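You operate a simulated robot arm through the tools that you are given. There is no shell and no other tool.

Carry out the task below with a simulated two-armed robot. There is one attempt and no reset: what you move stays moved.

## Task
Hold the wire basket on the steel table steady with one hand and put the black cap from the steel table in it with the other.

It is judged by the outcome, as a careful person would: the job done as asked, and still so three seconds after it is handed in. It fails if anything else is knocked over, pushed out of place, dropped, spilled or broken. Lids that push on must go on centred and level and be pressed home; caps that screw on are set level and turned clockwise until they are tight.

## Robot
Two 6-joint arms with two-finger grippers on one trunk, on a base that moves. Base frame: it is fixed to the floor where the robot stands at the start and does not move with it; the origin is under the middle of the robot, x ahead of it, y to its left, z up; the surface under the hand at the start is at about z = 860. Lengths are in mm, angles in degrees, forces in N, time in s.
The left shoulder is at the start at [60, 143, 850], the right one opposite. With the tool pointing down near the work surface each hand reaches from about 260 to 700 mm from the robot's upright axis, wherever it stands, measured 20 degrees to its own side. Places, roughly: black cap (3x3x3 cm) [500, 0, 900]. Payload 2.45 kg a hand.
The tool frame of a hand sits at the grasp point between the pads (the TCP): z along the fingers, y along the line on which they close. The tips reach 26 mm beyond it. The gripper opens to 96 mm; its body begins 69 mm behind the TCP.
Orientation is that of the tool frame in the base frame, as [roll, pitch, yaw] about the fixed x, y, z axes, in that order (R = Rz(yaw) Ry(pitch) Rx(roll)). With the fingers straight down and closing along the base's y, the tool's x points along the base's -x, its y along +y and its z along -z.

## Interface
- The arms move only by the tool apply_moves. It takes "left_series", "right_series" or both (then of equal length, played together; a hand with none holds still); each is a list of rows, each a list of 7 numbers: the shift along the tool's x, y, z in mm, then the turn, a rotation vector about the tool's x, y, z in degrees, then the gripper command, from -1 (fully open) to 1 (shut), values between in proportion. In form: [[tx, ty, tz, wx, wy, wz, claw], ...]. A call has 1 to 20 rows; each row shifts and turns the commanded pose from where the row before left it, along the tool's axes as they then stand. Rows are played at 5 a second. More than 50 mm and 8.6 degrees between two rows, or a gripper value outside its range, and nothing of the call is played. Where a pose cannot be reached the arm comes as near as it can. A force on the tool above 40 N (or 10 N above the force at the start of the call, whichever is more), or a blocked arm, ends the call early, and 0.2 s more pass. The fingers move at their own pace (about 79.9 mm/s each) and stop on an object; they squeeze with about 38 N. The grip force told is the motor's: it shows also when the fingers shut on nothing. Time passes only in rows, and 0.2 s behind the last, so rows that do not move let the fingers close. It gives the time, the measured TCP pose, the force on the tool (base axes), the opening and the grip force at its end, in the units of the frame above (readings bear some noise), with the torque about the TCP (base axes, N m) and any sound that the robot's microphone picked up.
- Cameras (640 x 400 px; columns grow to the right, rows downward): "scene" is now at [149.8, 7.9, 1469.5]; the picture's right is [0.16, -0.99, -0.00], its down [-0.68, -0.11, -0.72] and it looks along [0.71, 0.12, -0.69] (base axes); focal length 295 px, centre (320, 200). "left" rides on the left gripper at [82, -3, -98] in its tool frame; the picture's right is [0.04, 1.00, 0.00], its down [-0.73, 0.03, -0.68] and it looks along [-0.68, 0.03, 0.73] (tool axes); focal length 256 px, centre (320, 200). "right" rides on the right gripper at [81, 3, -98] in its tool frame; the picture's right is [-0.04, 1.00, 0.00], its down [-0.73, -0.03, -0.68] and it looks along [-0.68, -0.03, 0.73] (tool axes); focal length 256 px, centre (320, 200). There is no depth. A picture from a camera that has moved, and an enlarged one, comes with that camera's place and axes in the base frame and with its lens. The place of the scene camera against the robot may be out by one fixed shift of up to 18 mm in any direction.
- capture(camera): a new picture of that camera. No time passes.
- slide_trunk(by): slides the trunk up (or, below 0, down) by that many mm; the arms and the scene camera ride with it, the base frame stays. It gives what a move gives, with no picture.
- roll_base(legs): drives the robot by 1 to 6 legs, each [ahead, turn to the left] in mm and degrees, along the robot's own axes; the way and the turn of a leg run together, so that a leg with both is an arc; at most 1500 mm and 180 degrees a leg. The arms and the cameras ride along, it lands a little off, and it stops where it bumps. It gives what a move gives.
- turn_head(pan, tilt): turns the head with the scene camera to pan (to the left, within 86 degrees either way) and tilt (down, from -29 to 69), counted from straight ahead of the robot. It gives what a move gives.
- enlarge(camera, box): a new picture of the part [left, top, right, bottom] of that camera's present view, enlarged. No time passes.
- finish_job(): hands the job in; it is judged then, once.

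Places have to be worked out from the pictures, the camera data and where the tool is seen. Open the grippers and draw the arms clear of the work before you hand the job in, unless the task says otherwise.

The tools are called after "Emit:" as name(argument=value, ...) on one line, values as JSON. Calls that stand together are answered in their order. apply_moves: Moves the arms, as the interface text tells. Its arguments: {"type":"object","properties":{"left_series":{"type":"array","items":{"type":"array","items":{"type":"number"}}},"right_series":{"type":"array","items":{"type":"array","items":{"type":"number"}}}},"required":[]} The other tools are called the same way: slide_trunk (by) moves the trunk up or down; roll_base (legs) drives the base; turn_head (pan, tilt) turns the head that bears the scene camera; capture (camera) takes a picture; enlarge (camera, box) takes an enlarged picture of a part of a camera's view; finish_job () hands the job in.

At the start:

```text
time: 0.0
left_tcp_pos: [479.7, 264.7, 1143.8]
left_tcp_rot: [-179.9, 0.0, -179.6]
left_wrist_force: [-0.2, 0.6, 0.5]
left_wrist_torque: [0.01, -0.01, 0.02]
left_grip_width: 96.0
left_finger_force: 0.2
right_tcp_pos: [417.6, -121.3, 1233.7]
right_tcp_rot: [-179.9, 0.0, -179.7]
right_wrist_force: [-0.9, 1.3, 0.1]
right_wrist_torque: [0.0, 0.05, -0.02]
right_grip_width: 96.0
right_finger_force: 0.0
trunk travel left (down, up): [-475.0, 115.0]
robot x, y, heading: [-0.1, 4.3, 0.1]
head pan, tilt (commanded): [9.2, 43.8]
```

scene: 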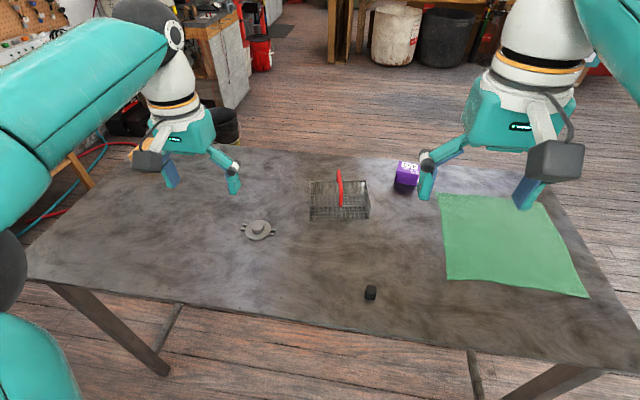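
right: 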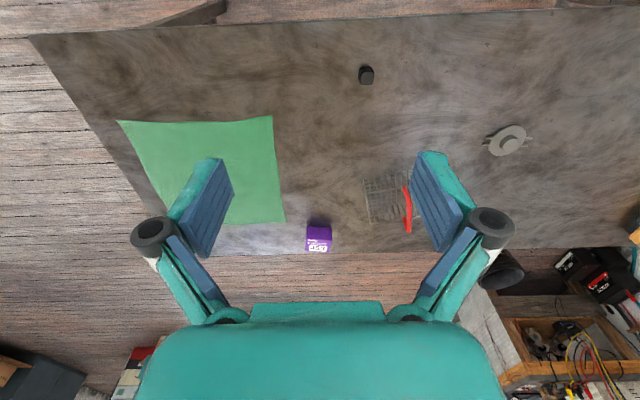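
left: 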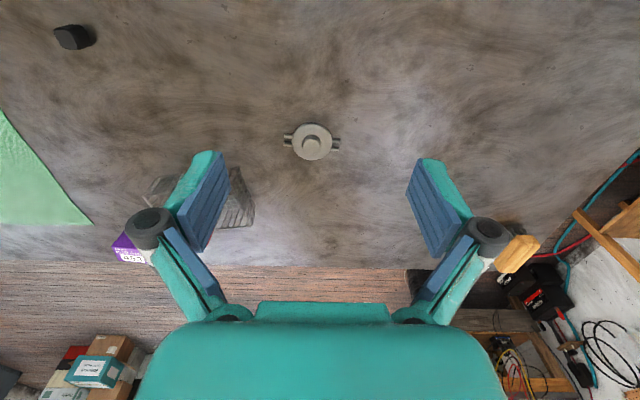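

The scene view shows the cap near [490, -45] and the wire basket near [760, 50], which is at the edge of reach. I'll look closer at both before moving.

Emit:
enlarge(camera="scene", box=[280, 150, 440, 250])

Emit:
enlarge(camera="scene", box=[330, 260, 410, 310])

Emit:
enlarge(camera="right", box=[320, 40, 480, 240])

```text
4.00 times, centred on (360, 200) of scene
camera zoom: at [149.8, 7.9, 1469.5], right [0.16, -0.99, 0.0], down [-0.68, -0.11, -0.72], along [0.71, 0.12, -0.69], focal length 1179 px, centre (160, 200)
```

zoom: 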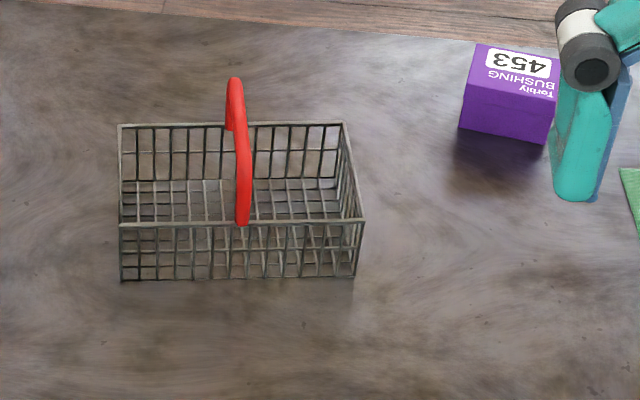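

```text
8.00 times, centred on (370, 285) of scene
camera zoom: at [149.8, 7.9, 1469.5], right [0.16, -0.99, 0.0], down [-0.68, -0.11, -0.72], along [0.71, 0.12, -0.69], focal length 2358 px, centre (-80, -480)
```

zoom: 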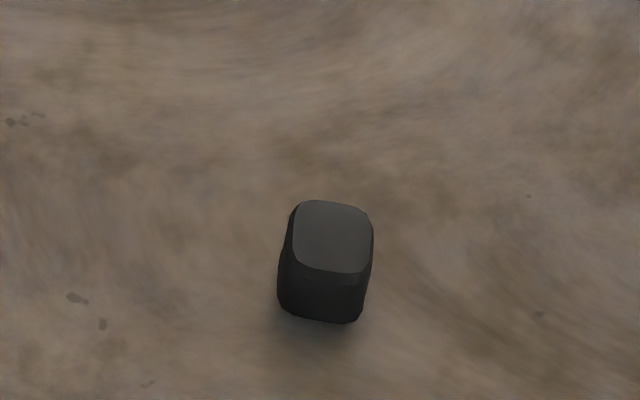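

```text
2.00 times, centred on (400, 140) of right
camera zoom: at [336.2, -118.6, 1331.4], right [0.04, 1.0, 0.0], down [0.73, -0.03, 0.68], along [0.68, -0.02, -0.73], focal length 512 px, centre (160, 320)
```

zoom: 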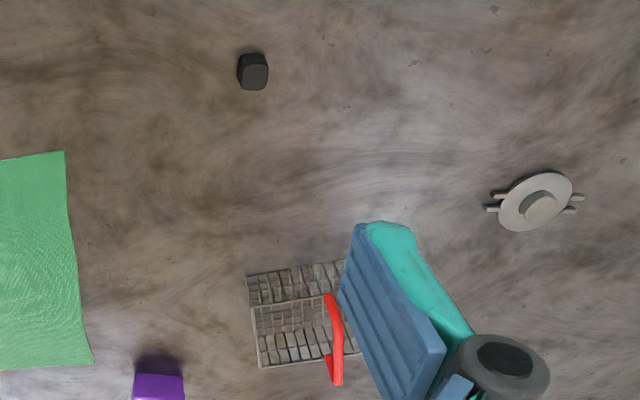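

The basket measures about 165 x 103 x 55 mm, with its rim near z=915, a red arch handle across the middle, and its centre around [757, 57]. The robot probably needs to drive forward about 150 mm, so I'll tilt the head down to check the clearance between base and table first.

Emit:
turn_head(pan=0, tilt=69)

Emit:
capture(camera="scene")

```text
time: 0.9
left_tcp_pos: [479.7, 264.9, 1145.6]
left_tcp_rot: [-179.8, -0.1, -179.6]
left_wrist_force: [-0.4, -0.2, -0.7]
left_wrist_torque: [-0.02, -0.02, 0.02]
left_grip_width: 96.3
left_finger_force: 0.0
right_tcp_pos: [418.5, -120.2, 1233.0]
right_tcp_rot: [-179.9, 0.0, -179.7]
right_wrist_force: [-0.2, -0.2, -0.6]
right_wrist_torque: [-0.02, 0.01, 0.0]
right_grip_width: 96.0
right_finger_force: 0.1
trunk travel left (down, up): [-475.0, 115.0]
robot x, y, heading: [-0.5, 1.0, 0.1]
head pan, tilt (commanded): [0.0, 68.8]
```

```text
taken
camera scene: at [124.5, -5.3, 1439.0], right [0.0, -1.0, 0.0], down [-0.93, 0.0, -0.36], along [0.36, 0.0, -0.93], focal length 295 px, centre (320, 200)
```

scene: 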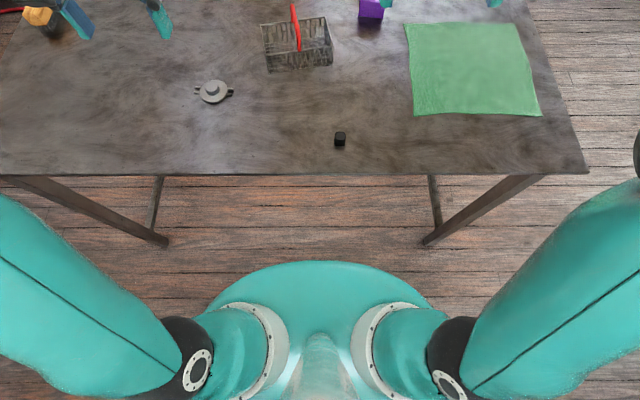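

The table's near edge is at about x=407 and its legs are well to either side of the base, so driving 160 mm ahead is safe. Both hands are far above anything on the table.

Emit:
roll_base(legs=[[160, 0]])

Emit:
turn_head(pan=0, tilt=52)

Emit:
capture(camera="scene")

Emit:
capture(camera="right")

Emit:
capture(camera="left")

```text
time: 2.3
left_tcp_pos: [637.1, 265.8, 1144.4]
left_tcp_rot: [-179.9, -0.1, -179.5]
left_wrist_force: [1.2, 0.2, -0.7]
left_wrist_torque: [0.02, 0.05, 0.02]
left_grip_width: 96.0
left_finger_force: 0.1
right_tcp_pos: [577.4, -119.8, 1232.8]
right_tcp_rot: [180.0, -0.2, -179.5]
right_wrist_force: [0.4, 0.4, -0.8]
right_wrist_torque: [-0.01, 0.07, -0.01]
right_grip_width: 96.0
right_finger_force: 0.1
trunk travel left (down, up): [-475.0, 115.0]
robot x, y, heading: [160.0, 0.4, 0.4]
head pan, tilt (commanded): [0.0, 68.8]
```

```text
time: 3.1
left_tcp_pos: [635.1, 266.0, 1145.0]
left_tcp_rot: [-180.0, -0.1, -179.5]
left_wrist_force: [-0.1, 0.0, -0.7]
left_wrist_torque: [0.01, -0.06, 0.01]
left_grip_width: 96.1
left_finger_force: 0.1
right_tcp_pos: [574.2, -118.8, 1233.9]
right_tcp_rot: [-180.0, -0.1, -179.5]
right_wrist_force: [0.1, 0.5, -0.4]
right_wrist_torque: [-0.01, 0.0, 0.0]
right_grip_width: 95.9
right_finger_force: 0.1
trunk travel left (down, up): [-475.0, 115.0]
robot x, y, heading: [157.1, -1.0, 0.1]
head pan, tilt (commanded): [0.0, 52.0]
```

```text
taken
camera scene: at [300.2, -4.7, 1458.1], right [0.01, -1.0, 0.0], down [-0.79, 0.0, -0.61], along [0.61, 0.0, -0.79], focal length 295 px, centre (320, 200)
```

scene: 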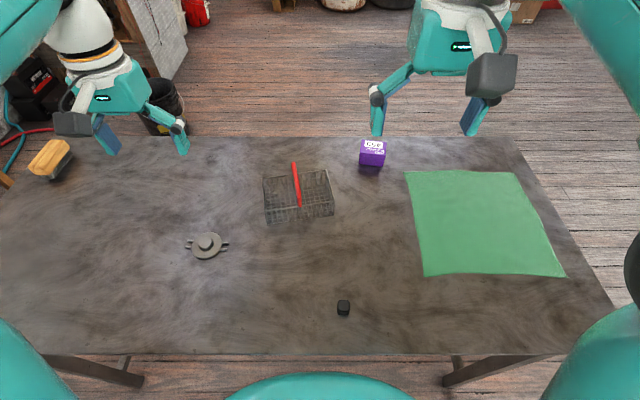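

```text
taken
camera right: at [493.3, -117.0, 1332.1], right [0.03, 1.0, 0.0], down [0.73, -0.02, 0.68], along [0.68, -0.02, -0.73], focal length 256 px, centre (320, 200)
```

right: 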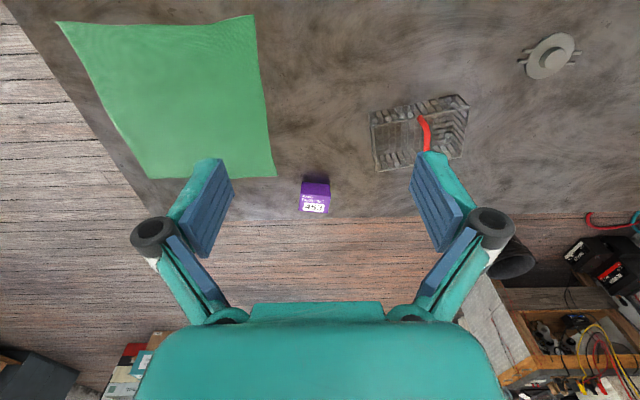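

```text
taken
camera left: at [553.6, 262.1, 1242.4], right [-0.05, 1.0, 0.0], down [0.73, 0.04, 0.68], along [0.68, 0.03, -0.73], focal length 256 px, centre (320, 200)
```

left: 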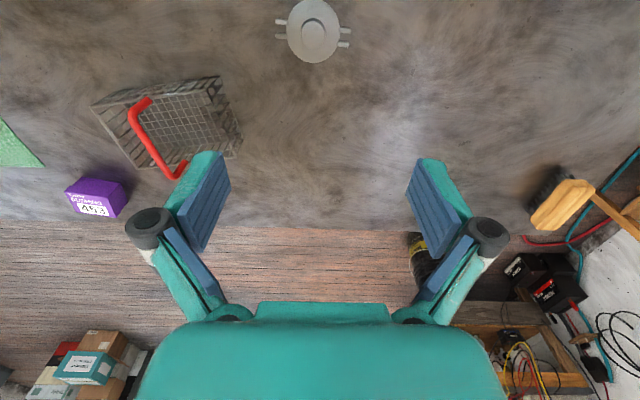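

The base moved about 157 mm with no bump, and the scene view now puts the cap near [480, -48]. I'll bring the right hand above the cap for a closer look.

Emit:
apply_moves(right_series=[[18.8, 14.4, 30, 0, 0, 0, -1], [18.8, 14.4, 30, 0, 0, 0, -1], [18.8, 14.4, 30, 0, 0, 0, -1], [18.8, 14.4, 30, 0, 0, 0, -1], [18.8, 14.4, 30, 0, 0, 0, -1], [0, 0, 0, 0, 0, 0, -1]])

Emit:
capture(camera="right")

Emit:
capture(camera="scene")

```text
time: 4.5
left_tcp_pos: [635.9, 266.9, 1144.3]
left_tcp_rot: [-179.9, 0.0, -179.4]
left_wrist_force: [0.5, -0.1, -0.1]
left_wrist_torque: [-0.03, 0.02, -0.02]
left_grip_width: 96.0
left_finger_force: 0.1
right_tcp_pos: [481.7, -48.0, 1084.1]
right_tcp_rot: [180.0, 0.1, -179.4]
right_wrist_force: [0.5, 0.1, -0.6]
right_wrist_torque: [-0.03, 0.05, -0.02]
right_grip_width: 96.0
right_finger_force: 0.0
trunk travel left (down, up): [-475.0, 115.0]
robot x, y, heading: [159.8, -3.2, 0.2]
head pan, tilt (commanded): [0.0, 52.0]
```

```text
taken
camera right: at [398.6, -46.6, 1182.5], right [0.03, 1.0, 0.0], down [0.73, -0.02, 0.68], along [0.68, -0.02, -0.73], focal length 256 px, centre (320, 200)
```

right: 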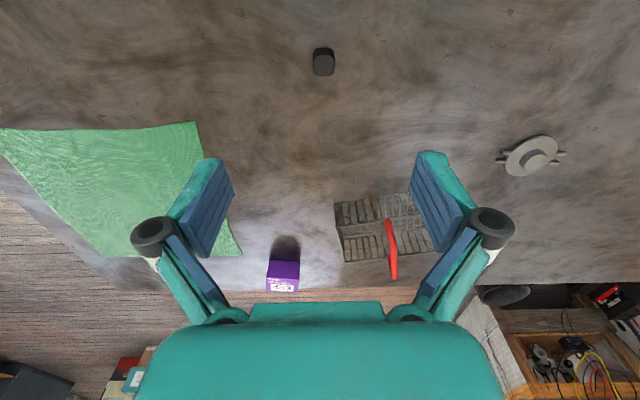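

```text
taken
camera scene: at [300.2, -4.8, 1458.2], right [0.01, -1.0, 0.0], down [-0.79, 0.0, -0.62], along [0.62, 0.0, -0.79], focal length 295 px, centre (320, 200)
```

scene: 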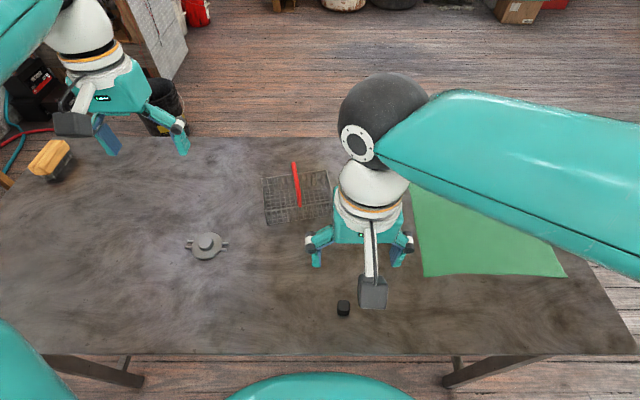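

Emit:
enlarge(camera="right", box=[284, 40, 364, 90])

Emit:
enlarge(camera="right", box=[300, 170, 460, 290])

```text
8.00 times, centred on (324, 65) of right
camera zoom: at [398.6, -46.6, 1182.5], right [0.03, 1.0, 0.0], down [0.73, -0.02, 0.68], along [0.68, -0.02, -0.73], focal length 2048 px, centre (288, 1280)
```

zoom: 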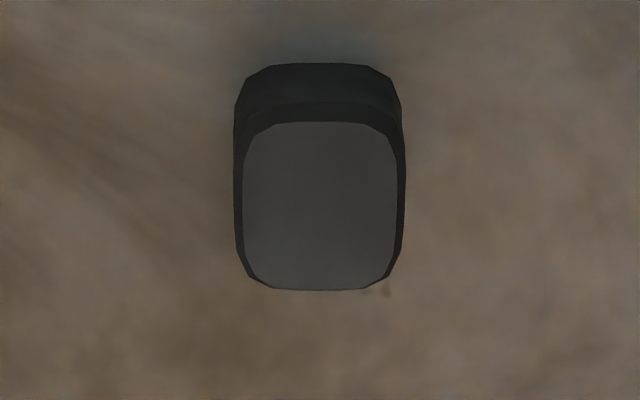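

```text
3.33 times, centred on (380, 230) of right
camera zoom: at [398.6, -46.6, 1182.5], right [0.03, 1.0, 0.0], down [0.73, -0.02, 0.68], along [0.68, -0.02, -0.73], focal length 853 px, centre (120, 100)
```

zoom: 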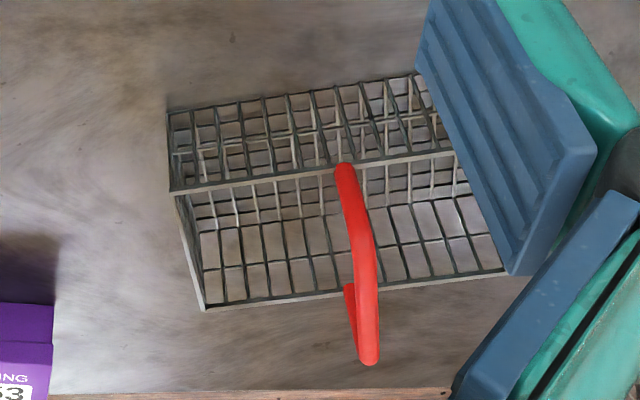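

The hand camera puts the cap at about [480, -45], roughly 24 mm across, with its top near z=883 and its sides aligned to the base axes. The basket centre is about [743, 60], turned about 10.7°, with the handle rising to about z=982. I'll turn the right hand so it closes along x with its camera to the right, then lean it 20° to the right so it clears the handle later.

Emit:
apply_moves(right_series=[[0, 0, 0, 0, 0, -8.2, -1], [0, 0, 0, 0, 0, -8.2, -1], [0, 0, 0, 0, 0, -8.2, -1], [0, 0, 0, 0, 0, -8.2, -1], [0, 0, 0, 0, 0, -8.2, -1], [0, 0, 0, 0, 0, -8.2, -1], [0, 0, 0, 0, 0, -8.2, -1], [0, 0, 0, 0, 0, -8.2, -1], [0, 0, 0, 0, 0, -8.2, -1], [0, 0, 0, 0, 0, -8.2, -1], [0, 0, 0, 0, 0, -8.2, -1], [0, 0, 0, 0, -6.7, 0, -1], [0, 0, 0, 0, -6.7, 0, -1], [0, 0, 0, 0, -6.6, 0, -1], [0, 0, 0, 0, 0, 0, -1]])

Emit:
capture(camera="right")

Emit:
capture(camera="scene")

```text
time: 7.7
left_tcp_pos: [635.7, 266.2, 1145.0]
left_tcp_rot: [-179.9, 0.0, -179.4]
left_wrist_force: [-0.2, -0.5, -0.4]
left_wrist_torque: [0.04, -0.02, 0.01]
left_grip_width: 95.9
left_finger_force: 0.1
right_tcp_pos: [480.5, -47.1, 1084.2]
right_tcp_rot: [180.0, 20.2, -89.3]
right_wrist_force: [0.2, -0.7, 0.0]
right_wrist_torque: [0.02, 0.0, 0.03]
right_grip_width: 96.0
right_finger_force: 0.0
trunk travel left (down, up): [-475.0, 115.0]
robot x, y, heading: [154.9, -0.4, 0.3]
head pan, tilt (commanded): [0.0, 52.0]
```

```text
taken
camera right: at [478.8, -158.4, 1148.5], right [-1.0, 0.03, 0.01], down [0.02, 0.46, 0.89], along [0.02, 0.89, -0.46], focal length 256 px, centre (320, 200)
```

right: 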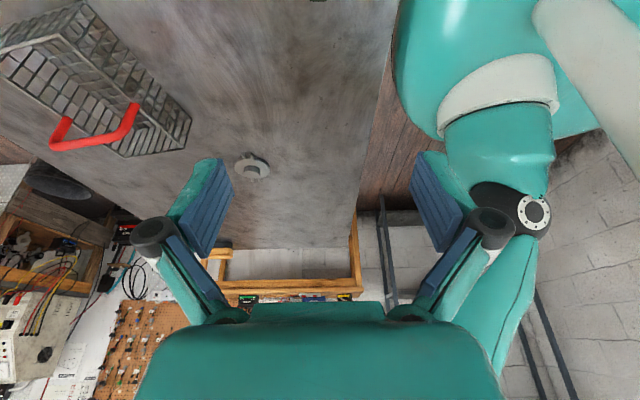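

```text
taken
camera scene: at [300.2, -4.5, 1458.2], right [0.01, -1.0, 0.0], down [-0.79, 0.0, -0.62], along [0.62, 0.0, -0.79], focal length 295 px, centre (320, 200)
```

scene: 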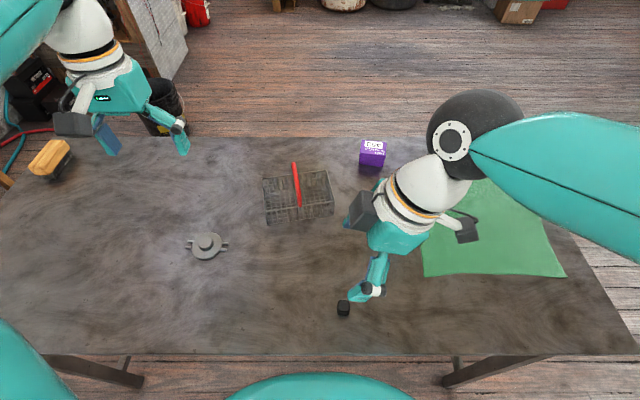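

The right hand is now leaned and turned as planned, but I see a dark box on its left side. I'll zoom in to judge how much room that side of the hand needs.

Emit:
enlarge(camera="scene", box=[320, 150, 480, 330])

```text
2.22 times, centred on (400, 240) of scene
camera zoom: at [300.2, -4.5, 1458.2], right [0.01, -1.0, 0.0], down [-0.79, 0.0, -0.62], along [0.62, 0.0, -0.79], focal length 655 px, centre (142, 111)
```

zoom: 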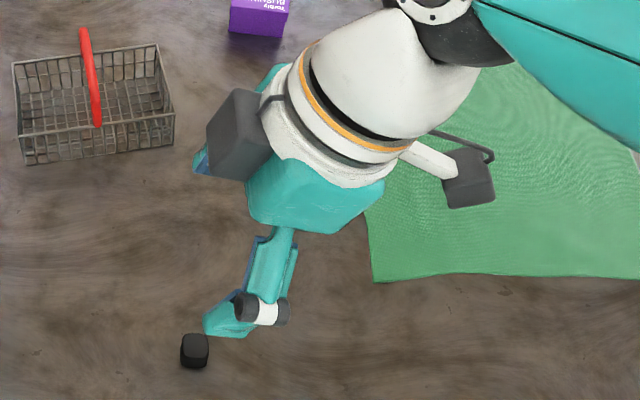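

The box sits well up the hand, so with this lean it should clear the handle by about 28 mm. The cap is straight below the hand, so I'll descend to z≈930, still above the cap.

Emit:
apply_moves(right_series=[[12.8, 0, 36.3, 0, 0, 0, -1], [12.8, 0, 36.3, 0, 0, 0, -1], [12.8, 0, 36.3, 0, 0, 0, -1], [12.8, 0, 36.3, 0, 0, 0, -1], [0, 0, 0, 0, 0, 0, -1]])

Emit:
capture(camera="right")

Emit:
enlarge(camera="scene", box=[280, 240, 440, 340])

```text
time: 8.9
left_tcp_pos: [634.1, 265.7, 1146.0]
left_tcp_rot: [-179.8, 0.0, -179.5]
left_wrist_force: [-0.4, -0.7, -0.2]
left_wrist_torque: [-0.02, -0.02, 0.0]
left_grip_width: 96.2
left_finger_force: 0.1
right_tcp_pos: [478.6, -46.9, 930.6]
right_tcp_rot: [180.0, 20.0, -89.3]
right_wrist_force: [-0.4, -0.3, -0.5]
right_wrist_torque: [-0.02, 0.02, -0.01]
right_grip_width: 95.7
right_finger_force: 0.1
trunk travel left (down, up): [-475.0, 115.0]
robot x, y, heading: [155.3, -1.1, 0.5]
head pan, tilt (commanded): [0.0, 52.0]
```

```text
taken
camera right: at [476.2, -157.7, 995.3], right [-1.0, 0.03, 0.01], down [0.02, 0.46, 0.89], along [0.02, 0.89, -0.46], focal length 256 px, centre (320, 200)
```

right: 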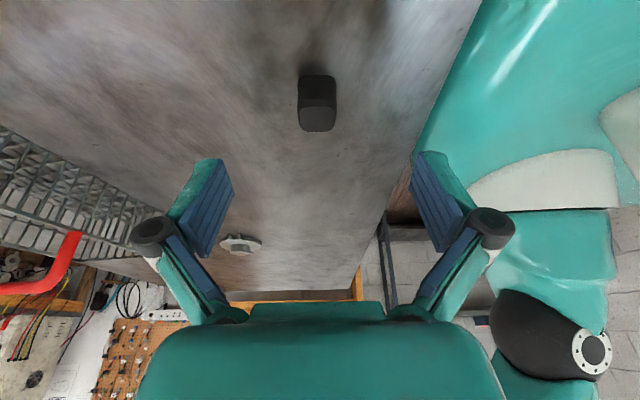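

```text
4.00 times, centred on (360, 290) of scene
camera zoom: at [299.6, -4.8, 1458.3], right [0.01, -1.0, 0.0], down [-0.79, 0.0, -0.62], along [0.62, 0.0, -0.79], focal length 1179 px, centre (160, -160)
```

zoom: 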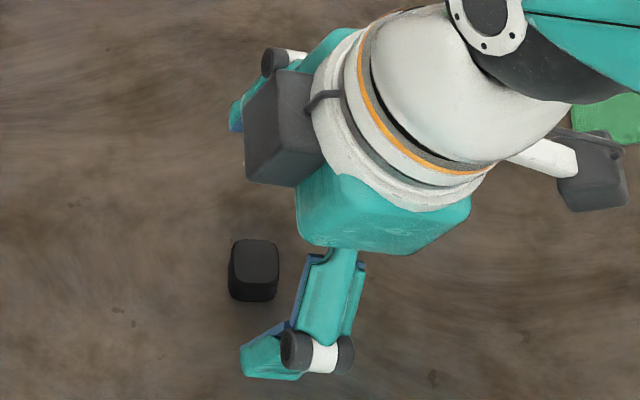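

The right camera puts the cap at [480, -45], centred between the open fingers. I'll lower to TCP z≈892 and shift y slightly to about -50 so the leaning pads centre on the cap.

Emit:
apply_moves(right_series=[[5.4, -0.5, 11.7, 0, 0, 0, -1], [5.4, -0.5, 11.7, 0, 0, 0, -1], [5.4, -0.4, 11.8, 0, 0, 0, -1], [0, 0, 0, 0, 0, 0, -1]])

Emit:
capture(camera="right")

Emit:
enlarge(camera="scene", box=[280, 240, 440, 340])

```text
time: 9.9
left_tcp_pos: [635.7, 266.3, 1144.9]
left_tcp_rot: [-179.9, 0.0, -179.5]
left_wrist_force: [-0.3, -0.8, 0.4]
left_wrist_torque: [-0.01, -0.01, 0.0]
left_grip_width: 95.8
left_finger_force: 0.0
right_tcp_pos: [480.3, -49.7, 890.4]
right_tcp_rot: [180.0, 20.0, -89.3]
right_wrist_force: [-0.8, -1.8, -0.1]
right_wrist_torque: [-0.02, 0.01, -0.03]
right_grip_width: 96.2
right_finger_force: 0.0
trunk travel left (down, up): [-475.0, 115.0]
robot x, y, heading: [155.7, 3.3, 0.1]
head pan, tilt (commanded): [0.0, 52.0]
```

```text
taken
camera right: at [478.2, -160.7, 956.0], right [-1.0, 0.03, 0.01], down [0.03, 0.46, 0.89], along [0.02, 0.89, -0.46], focal length 256 px, centre (320, 200)
```

right: 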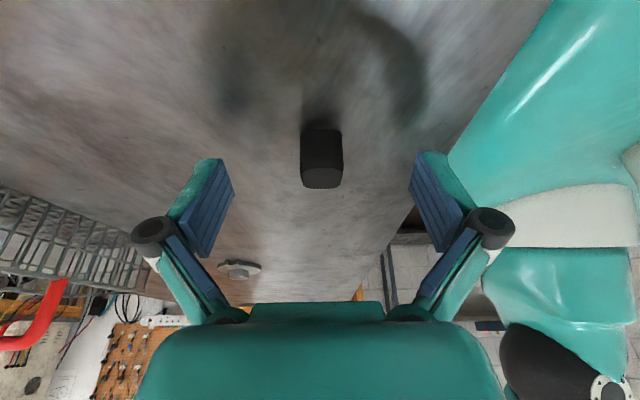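

```text
4.00 times, centred on (360, 290) of scene
camera zoom: at [299.8, -4.8, 1458.2], right [0.01, -1.0, 0.0], down [-0.79, 0.0, -0.62], along [0.62, 0.0, -0.79], focal length 1179 px, centre (160, -160)
```

zoom: 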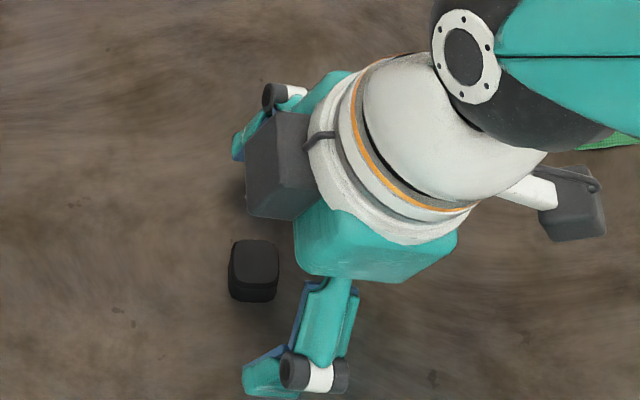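

The cap is midway between the fingers and there's no contact force. I'll close the gripper on it, first partway, then fully.

Emit:
apply_moves(right_series=[[0, 0, 0, 0, 0, 0, -0.3], [0, 0, 0, 0, 0, 0, 0.3], [0, 0, 0, 0, 0, 0, 0.3], [0, 0, 0, 0, 0, 0, 0.3]])

Emit:
capture(camera="right")

```text
time: 10.9
left_tcp_pos: [635.1, 266.1, 1144.2]
left_tcp_rot: [-179.9, 0.1, -179.5]
left_wrist_force: [-0.1, -0.2, 0.6]
left_wrist_torque: [-0.02, 0.02, -0.02]
left_grip_width: 96.0
left_finger_force: 0.1
right_tcp_pos: [481.7, -49.1, 891.3]
right_tcp_rot: [179.8, 19.9, -89.3]
right_wrist_force: [-0.2, 1.2, 0.4]
right_wrist_torque: [0.0, 0.0, 0.01]
right_grip_width: 33.5
right_finger_force: 0.1
trunk travel left (down, up): [-475.0, 115.0]
robot x, y, heading: [158.1, -0.0, 0.6]
head pan, tilt (commanded): [0.0, 52.0]
```

```text
taken
camera right: at [478.5, -160.7, 956.2], right [-1.0, 0.03, 0.01], down [0.02, 0.46, 0.89], along [0.02, 0.89, -0.46], focal length 256 px, centre (320, 200)
```

right: 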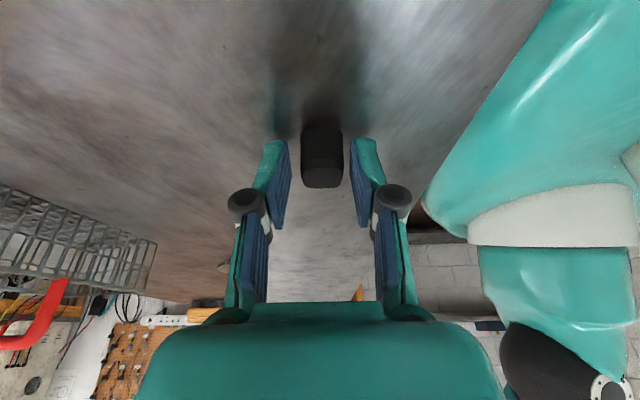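

The fingers straddle the cap evenly at a 33 mm opening. I'll close fully now.

Emit:
apply_moves(right_series=[[0, 0, 0, 0, 0, 0, 0.7], [0, 0, 0, 0, 0, 0, 1], [0, 0, 0, 0, 0, 0, 1], [0, 0, 0, 0, 0, 0, 1]])

Emit:
capture(camera="right")

```text
time: 11.9
left_tcp_pos: [635.7, 265.2, 1145.0]
left_tcp_rot: [-179.9, 0.0, -179.5]
left_wrist_force: [0.2, -0.5, 0.3]
left_wrist_torque: [0.0, -0.04, 0.0]
left_grip_width: 95.9
left_finger_force: 0.1
right_tcp_pos: [481.3, -49.8, 891.9]
right_tcp_rot: [179.9, 20.0, -89.3]
right_wrist_force: [0.6, 0.0, 0.0]
right_wrist_torque: [0.01, 0.0, -0.01]
right_grip_width: 22.8
right_finger_force: 38.2
trunk travel left (down, up): [-475.0, 115.0]
robot x, y, heading: [153.6, 1.9, 0.4]
head pan, tilt (commanded): [0.0, 52.0]
```

```text
taken
camera right: at [478.5, -160.7, 956.1], right [-1.0, 0.03, 0.01], down [0.02, 0.46, 0.89], along [0.02, 0.89, -0.46], focal length 256 px, centre (320, 200)
```

right: 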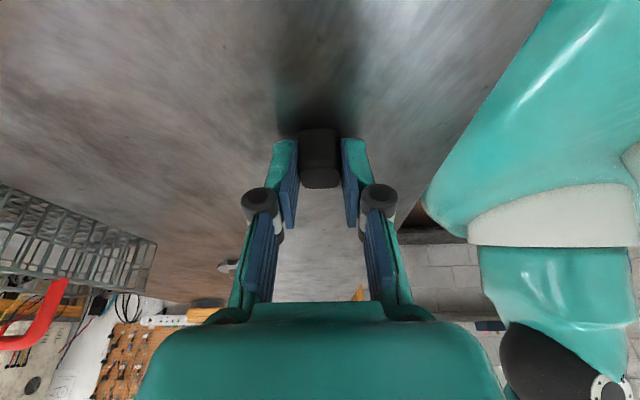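

The cap is held at 22.8 mm with 38 N. I'll lift it straight up about 130 mm while the left hand turns at height to face the basket's front wall and leans left.

Emit:
apply_moves(right_series=[[-6.9, 0, -18.8, 0, 0, 0, 1], [-9.5, 0, -25.8, 0, 0, 0, 1], [-9.5, 0, -25.8, 0, 0, 0, 1], [-9.5, 0, -25.8, 0, 0, 0, 1], [-9.5, 0, -25.8, 0, 0, 0, 1], [0, 0, 0, 0, 0, 0, 1], [0, 0, 0, 0, 0, 0, 1], [0, 0, 0, 0, 0, 0, 1], [0, 0, 0, 0, 0, 0, 1], [0, 0, 0, 0, 0, 0, 1], [0, 0, 0, 0, 0, 0, 1], [0, 0, 0, 0, 0, 0, 1], [0, 0, 0, 0, 0, 0, 1], [0, 0, 0, 0, 0, 0, 1]], left_series=[[0, 0, 0, 0, 0, 8, -1], [0, 0, 0, 0, 0, 8, -1], [0, 0, 0, 0, 0, 8, -1], [0, 0, 0, 0, 0, 8, -1], [0, 0, 0, 0, 0, 8, -1], [0, 0, 0, 0, 0, 8, -1], [0, 0, 0, 0, 0, 8, -1], [0, 0, 0, 0, 0, 8, -1], [0, 0, 0, 0, 0, 8, -1], [0, 0, 0, 0, 0, 7.8, -1], [0, 0, 0, 0, -6.7, 0, -1], [0, 0, 0, 0, -6.7, 0, -1], [0, 0, 0, 0, -6.6, 0, -1], [0, 0, 0, 0, 0, 0, -1]])

Emit:
capture(camera="left")

Emit:
capture(camera="scene")

Emit:
capture(camera="right")

```text
time: 14.9
left_tcp_pos: [635.2, 266.7, 1145.2]
left_tcp_rot: [-179.9, 20.1, 100.6]
left_wrist_force: [-0.2, 0.1, 0.4]
left_wrist_torque: [0.0, -0.02, 0.01]
left_grip_width: 96.1
left_finger_force: 0.0
right_tcp_pos: [480.2, -48.4, 1022.9]
right_tcp_rot: [179.8, 20.0, -89.3]
right_wrist_force: [0.8, 0.7, -0.6]
right_wrist_torque: [0.01, -0.05, -0.02]
right_grip_width: 22.9
right_finger_force: 38.1
trunk travel left (down, up): [-475.0, 115.0]
robot x, y, heading: [158.3, 0.2, 0.4]
head pan, tilt (commanded): [0.0, 52.0]
```

```text
taken
camera left: at [611.8, 373.9, 1208.5], right [0.97, 0.22, -0.01], down [0.11, -0.44, 0.89], along [0.19, -0.87, -0.46], focal length 256 px, centre (320, 200)
```

left: 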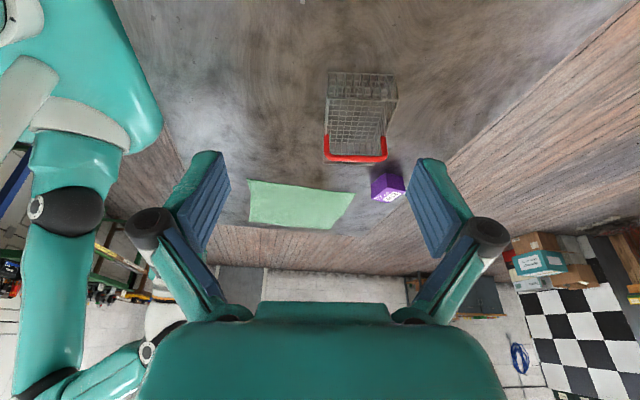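

```text
taken
camera scene: at [300.1, -4.9, 1458.2], right [0.0, -1.0, 0.0], down [-0.79, 0.0, -0.62], along [0.62, 0.0, -0.79], focal length 295 px, centre (320, 200)
```

scene: 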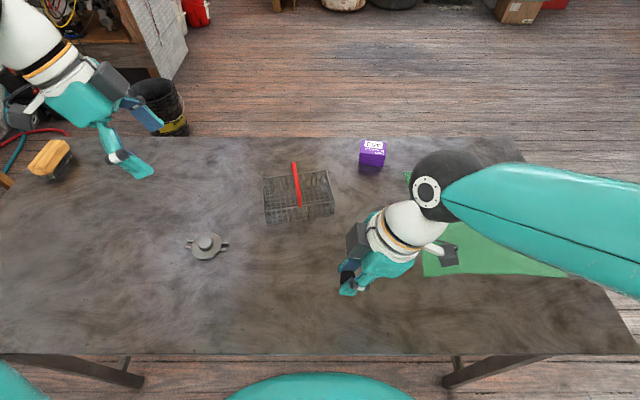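

```text
taken
camera right: at [478.2, -159.3, 1086.2], right [-1.0, 0.03, 0.01], down [0.02, 0.46, 0.89], along [0.02, 0.89, -0.46], focal length 256 px, centre (320, 200)
```

right: 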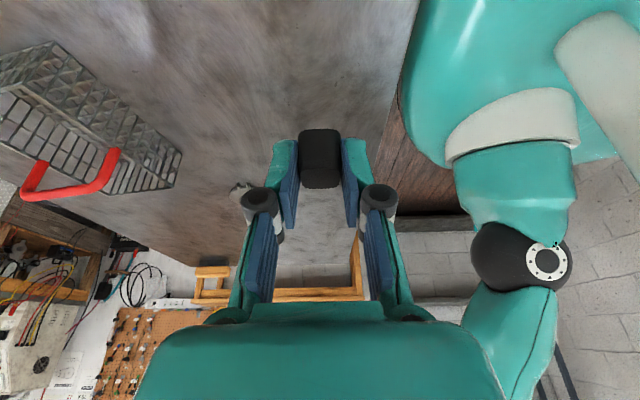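

The cap is lifted cleanly and the left camera sees the basket. I'll zoom in to refine where its front wall is.

Emit:
enlarge(camera="left", box=[310, 60, 410, 170])

Emit:
enlarge(camera="right", box=[0, 30, 200, 210])

Emit:
enlarge(camera="scene", box=[240, 150, 360, 240])

```text
3.64 times, centred on (360, 115) of left
camera zoom: at [611.8, 373.9, 1208.5], right [0.97, 0.22, -0.01], down [0.11, -0.44, 0.89], along [0.19, -0.87, -0.46], focal length 931 px, centre (174, 509)
```

zoom: 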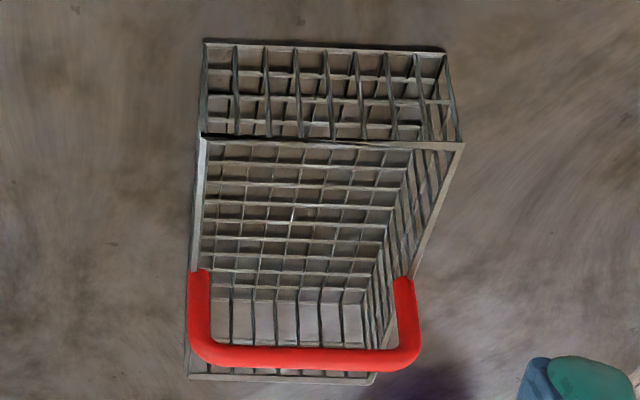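

```text
2.22 times, centred on (100, 120) of right
camera zoom: at [478.2, -159.3, 1086.2], right [-1.0, 0.03, 0.01], down [0.02, 0.46, 0.89], along [0.02, 0.89, -0.46], focal length 569 px, centre (809, 378)
```

zoom: 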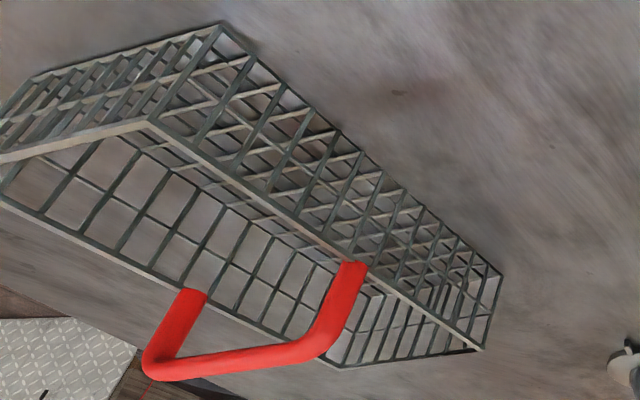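

```text
4.44 times, centred on (300, 195) of scene
camera zoom: at [300.1, -4.9, 1458.2], right [0.0, -1.0, 0.0], down [-0.79, 0.0, -0.62], along [0.62, 0.0, -0.79], focal length 1310 px, centre (409, 222)
```

zoom: 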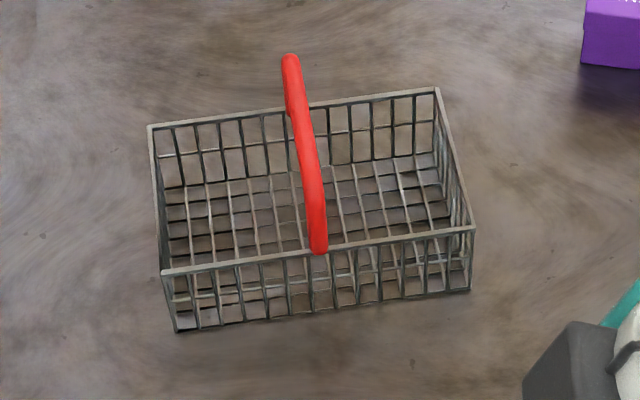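

Refined basket geometry: front-left corner [675, 125], front-right corner [707, -31], about 160 x 100 mm, turned 11.4°, rim at z≈914, with the handle at y≈50–67. I'll bring the left hand over the left part of the front wall, around [684, 91], at z≈990.

Emit:
apply_moves(left_series=[[-19.45, 2.67, 34.6, 0, 0, 0, -1], [-19.45, 2.67, 34.6, 0, 0, 0, -1], [-19.45, 2.67, 34.6, 0, 0, 0, -1], [-19.45, 2.67, 34.6, 0, 0, 0, -1], [-19.45, 2.67, 34.6, 0, 0, 0, -1], [-19.45, 2.67, 34.6, 0, 0, -0.8, -1], [0, 0, 0, 0, 0, 0, -1], [0, 0, 0, 0, 0, 0, -1]])

Emit:
capture(camera="left")

Emit:
enlarge(camera="scene", box=[200, 130, 360, 240])

```text
time: 16.7
left_tcp_pos: [685.4, 92.8, 991.4]
left_tcp_rot: [-179.7, 20.0, 101.6]
left_wrist_force: [1.0, -0.5, 0.4]
left_wrist_torque: [-0.01, -0.02, 0.0]
left_grip_width: 96.2
left_finger_force: 0.1
right_tcp_pos: [479.8, -48.0, 1022.7]
right_tcp_rot: [180.0, 20.0, -89.3]
right_wrist_force: [0.3, 0.3, -0.3]
right_wrist_torque: [-0.02, 0.01, 0.01]
right_grip_width: 22.9
right_finger_force: 38.2
trunk travel left (down, up): [-475.0, 115.0]
robot x, y, heading: [159.0, -0.8, 0.6]
head pan, tilt (commanded): [0.0, 52.0]
```

```text
taken
camera left: at [660.0, 200.5, 1054.8], right [0.97, 0.23, -0.02], down [0.12, -0.44, 0.89], along [0.2, -0.87, -0.46], focal length 256 px, centre (320, 200)
```

left: 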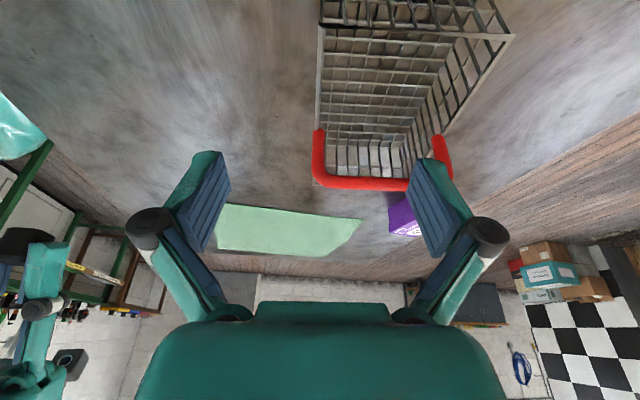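

```text
3.64 times, centred on (280, 185) of scene
camera zoom: at [300.4, -4.8, 1458.2], right [0.01, -1.0, 0.0], down [-0.79, 0.0, -0.61], along [0.61, 0.0, -0.79], focal length 1072 px, centre (466, 254)
```

zoom: 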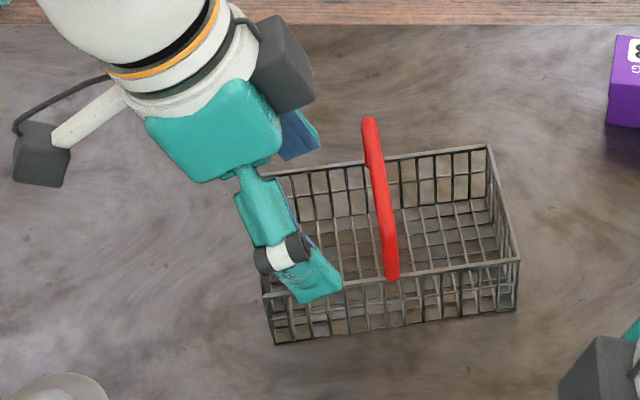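

The wall line runs straight between the fingers. I'll shift about 7 mm further left for more handle clearance and lower partway, to about z≈940.

Emit:
apply_moves(left_series=[[11, -0.7, 23.5, 0, 0, 0, -1], [11, -0.7, 23.5, 0, 0, 0, -1], [0, 0, 0, 0, 0, 0, -1], [0, 0, 0, 0, 0, 0, -1]])

Emit:
capture(camera="left")

Emit:
enlarge(camera="scene", box=[200, 130, 360, 240])

```text
time: 17.7
left_tcp_pos: [682.0, 95.9, 939.2]
left_tcp_rot: [-179.7, 20.0, 101.5]
left_wrist_force: [0.2, -1.2, 0.4]
left_wrist_torque: [0.01, 0.01, -0.02]
left_grip_width: 96.1
left_finger_force: 0.1
right_tcp_pos: [480.5, -48.1, 1021.8]
right_tcp_rot: [179.9, 20.0, -89.4]
right_wrist_force: [0.1, 0.2, -1.3]
right_wrist_torque: [0.01, -0.01, 0.0]
right_grip_width: 22.5
right_finger_force: 37.8
trunk travel left (down, up): [-475.0, 115.0]
robot x, y, heading: [155.1, 5.3, 0.3]
head pan, tilt (commanded): [0.0, 52.0]
```

```text
taken
camera left: at [656.5, 203.9, 1002.3], right [0.97, 0.23, -0.02], down [0.12, -0.44, 0.89], along [0.2, -0.87, -0.46], focal length 256 px, centre (320, 200)
```

left: 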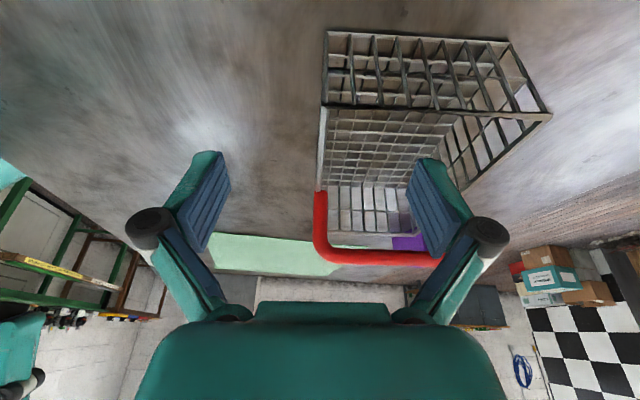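

```text
3.64 times, centred on (280, 185) of scene
camera zoom: at [300.2, -4.8, 1458.2], right [0.01, -1.0, 0.0], down [-0.79, 0.0, -0.62], along [0.62, 0.0, -0.79], focal length 1072 px, centre (466, 254)
```

zoom: 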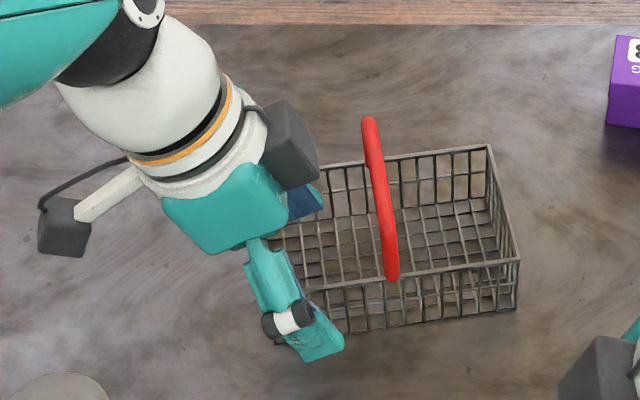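

The wall sits centred between the fingers at about x≈681. I'll narrow the opening to about 48 mm, then lower straddling the wall to z≈905.

Emit:
apply_moves(left_series=[[0, 0, 0, 0, 0, 0, 0], [0, 0, 0, 0, 0, 0, 0], [7.8, 0, 15.3, 0, 0, 0, 0], [7.7, 0, 15.4, 0, 0, 0, 0], [0, 0, 0, 0, 0, 0, 0], [0, 0, 0, 0, 0, 0, 0]])

Emit:
capture(camera="left")

Emit:
enlarge(camera="scene", box=[200, 130, 360, 240])

```text
time: 19.1
left_tcp_pos: [680.2, 98.9, 905.6]
left_tcp_rot: [-179.6, 20.0, 101.5]
left_wrist_force: [0.2, 1.1, -0.3]
left_wrist_torque: [0.0, 0.0, -0.01]
left_grip_width: 48.0
left_finger_force: 0.3
right_tcp_pos: [480.6, -47.5, 1022.3]
right_tcp_rot: [179.9, 20.1, -89.2]
right_wrist_force: [0.9, -0.4, -0.8]
right_wrist_torque: [-0.01, -0.04, -0.01]
right_grip_width: 22.8
right_finger_force: 37.6
trunk travel left (down, up): [-475.0, 115.0]
robot x, y, heading: [155.2, 0.3, 0.4]
head pan, tilt (commanded): [0.0, 52.0]
```

```text
taken
camera left: at [654.5, 206.7, 967.8], right [0.97, 0.23, -0.02], down [0.12, -0.44, 0.89], along [0.2, -0.87, -0.46], focal length 256 px, centre (320, 200)
```

left: 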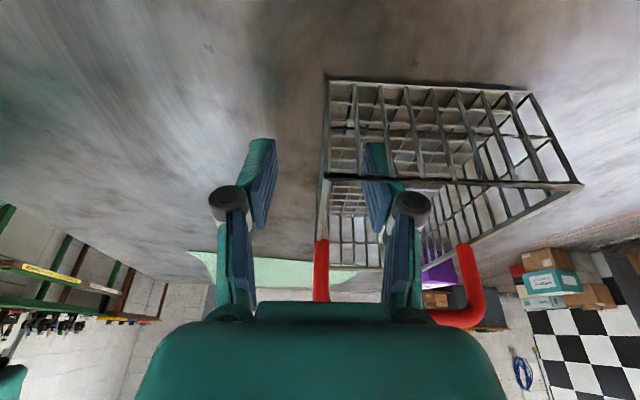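

```text
3.64 times, centred on (280, 185) of scene
camera zoom: at [300.1, -4.8, 1458.2], right [0.01, -1.0, 0.0], down [-0.79, 0.0, -0.62], along [0.62, 0.0, -0.79], focal length 1072 px, centre (466, 254)
```

zoom: 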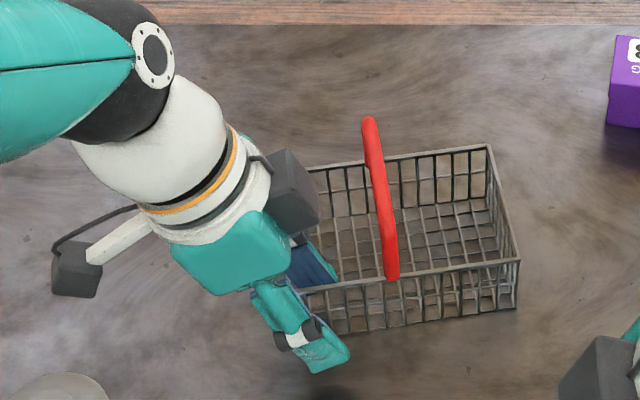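

The fingers now straddle the wall with no contact force. I'll zoom in to check the centring before closing.

Emit:
enlarge(camera="left", box=[240, 120, 400, 260])

```text
2.86 times, centred on (320, 190) of left
camera zoom: at [654.5, 206.7, 967.8], right [0.97, 0.23, -0.02], down [0.12, -0.44, 0.89], along [0.2, -0.87, -0.46], focal length 731 px, centre (320, 229)
```

zoom: 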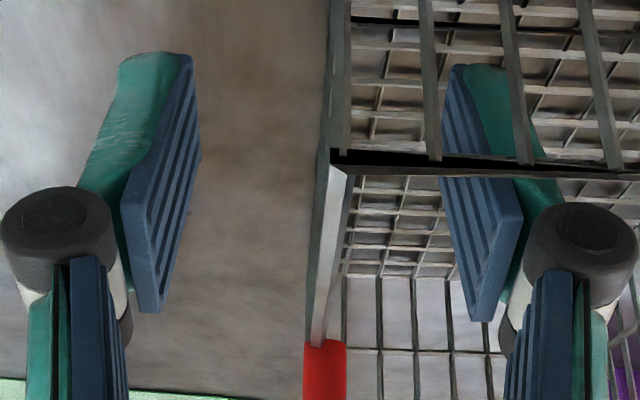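

The wall centre at the grip point is about x≈680.4 and the TCP is at 680.2, so they line up well. I'll close gradually onto the wall.

Emit:
apply_moves(left_series=[[0, 0, 0, 0, 0, 0, 0.4], [0, 0, 0, 0, 0, 0, 0.6], [0, 0, 0, 0, 0, 0, 0.75], [0, 0, 0, 0, 0, 0, 0.82], [0, 0, 0, 0, 0, 0, 0.82], [0, 0, 0, 0, 0, 0, 0.82]])

Emit:
enlarge(camera="left", box=[240, 120, 400, 260])

```text
time: 20.5
left_tcp_pos: [679.1, 99.7, 903.9]
left_tcp_rot: [-179.8, 20.2, 101.5]
left_wrist_force: [0.8, 0.1, 0.5]
left_wrist_torque: [0.0, -0.02, 0.01]
left_grip_width: 8.9
left_finger_force: 0.3
right_tcp_pos: [481.4, -47.3, 1021.3]
right_tcp_rot: [180.0, 19.9, -89.3]
right_wrist_force: [0.5, -0.1, 0.7]
right_wrist_torque: [0.0, -0.01, -0.03]
right_grip_width: 22.6
right_finger_force: 37.6
trunk travel left (down, up): [-475.0, 115.0]
robot x, y, heading: [156.1, -1.6, 0.3]
head pan, tilt (commanded): [0.0, 52.0]
```

```text
2.86 times, centred on (320, 190) of left
camera zoom: at [654.6, 206.7, 968.0], right [0.97, 0.23, -0.02], down [0.12, -0.44, 0.89], along [0.2, -0.87, -0.46], focal length 731 px, centre (320, 229)
```

zoom: 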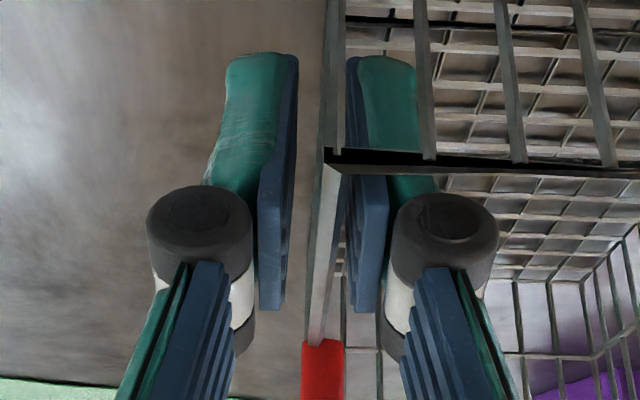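

The wall is between the pads with less than 1 mm of offset and no contact force. I'll close slowly to a full grip.

Emit:
apply_moves(left_series=[[0, 0, 0, 0, 0, 0, 0.86], [0, 0, 0, 0, 0, 0, 0.89], [0, 0, 0, 0, 0, 0, 0.92], [0, 0, 0, 0, 0, 0, 0.95], [0, 0, 0, 0, 0, 0, 1], [0, 0, 0, 0, 0, 0, 1], [0, 0, 0, 0, 0, 0, 1]])

Emit:
capture(camera="left")

Emit:
enlarge(camera="scene", box=[200, 130, 360, 240])

Emit:
enlarge(camera="right", box=[0, 30, 200, 210])

```text
time: 22.1
left_tcp_pos: [678.8, 99.6, 904.6]
left_tcp_rot: [-179.6, 20.1, 101.5]
left_wrist_force: [0.2, 0.5, 0.7]
left_wrist_torque: [-0.05, -0.01, 0.03]
left_grip_width: 6.2
left_finger_force: 31.5
right_tcp_pos: [479.2, -47.7, 1021.6]
right_tcp_rot: [-180.0, 20.0, -89.3]
right_wrist_force: [0.0, -0.2, 0.0]
right_wrist_torque: [-0.03, 0.0, -0.01]
right_grip_width: 23.0
right_finger_force: 38.1
trunk travel left (down, up): [-475.0, 115.0]
robot x, y, heading: [157.2, 0.9, 0.2]
head pan, tilt (commanded): [0.0, 52.0]
```

```text
taken
camera left: at [654.5, 206.7, 967.9], right [0.97, 0.23, -0.02], down [0.12, -0.44, 0.89], along [0.2, -0.87, -0.46], focal length 256 px, centre (320, 200)
```

left: 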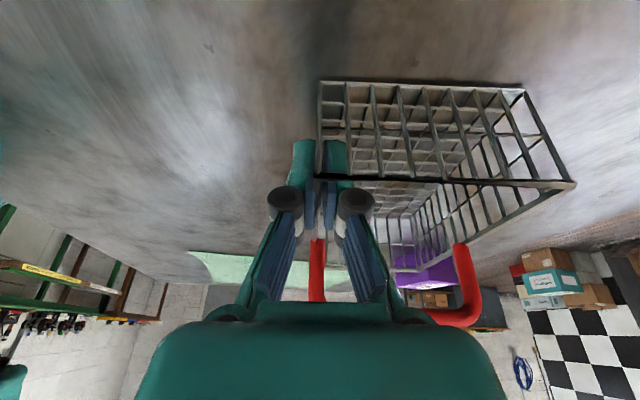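

```text
3.64 times, centred on (280, 185) of scene
camera zoom: at [300.1, -4.8, 1458.2], right [0.01, -1.0, 0.0], down [-0.79, 0.0, -0.62], along [0.62, 0.0, -0.79], focal length 1072 px, centre (466, 254)
```

zoom: 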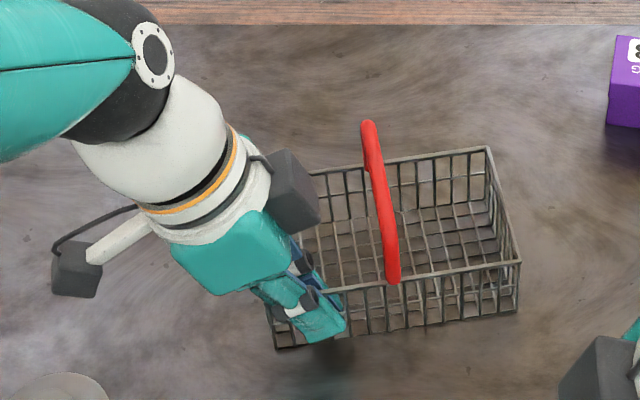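

```text
2.22 times, centred on (100, 120) of right
camera zoom: at [478.2, -159.1, 1086.2], right [-1.0, 0.03, 0.01], down [0.02, 0.46, 0.89], along [0.02, 0.89, -0.46], focal length 569 px, centre (809, 378)
```

zoom: 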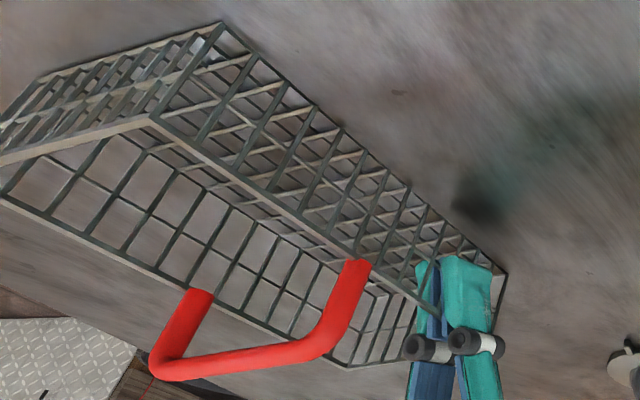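

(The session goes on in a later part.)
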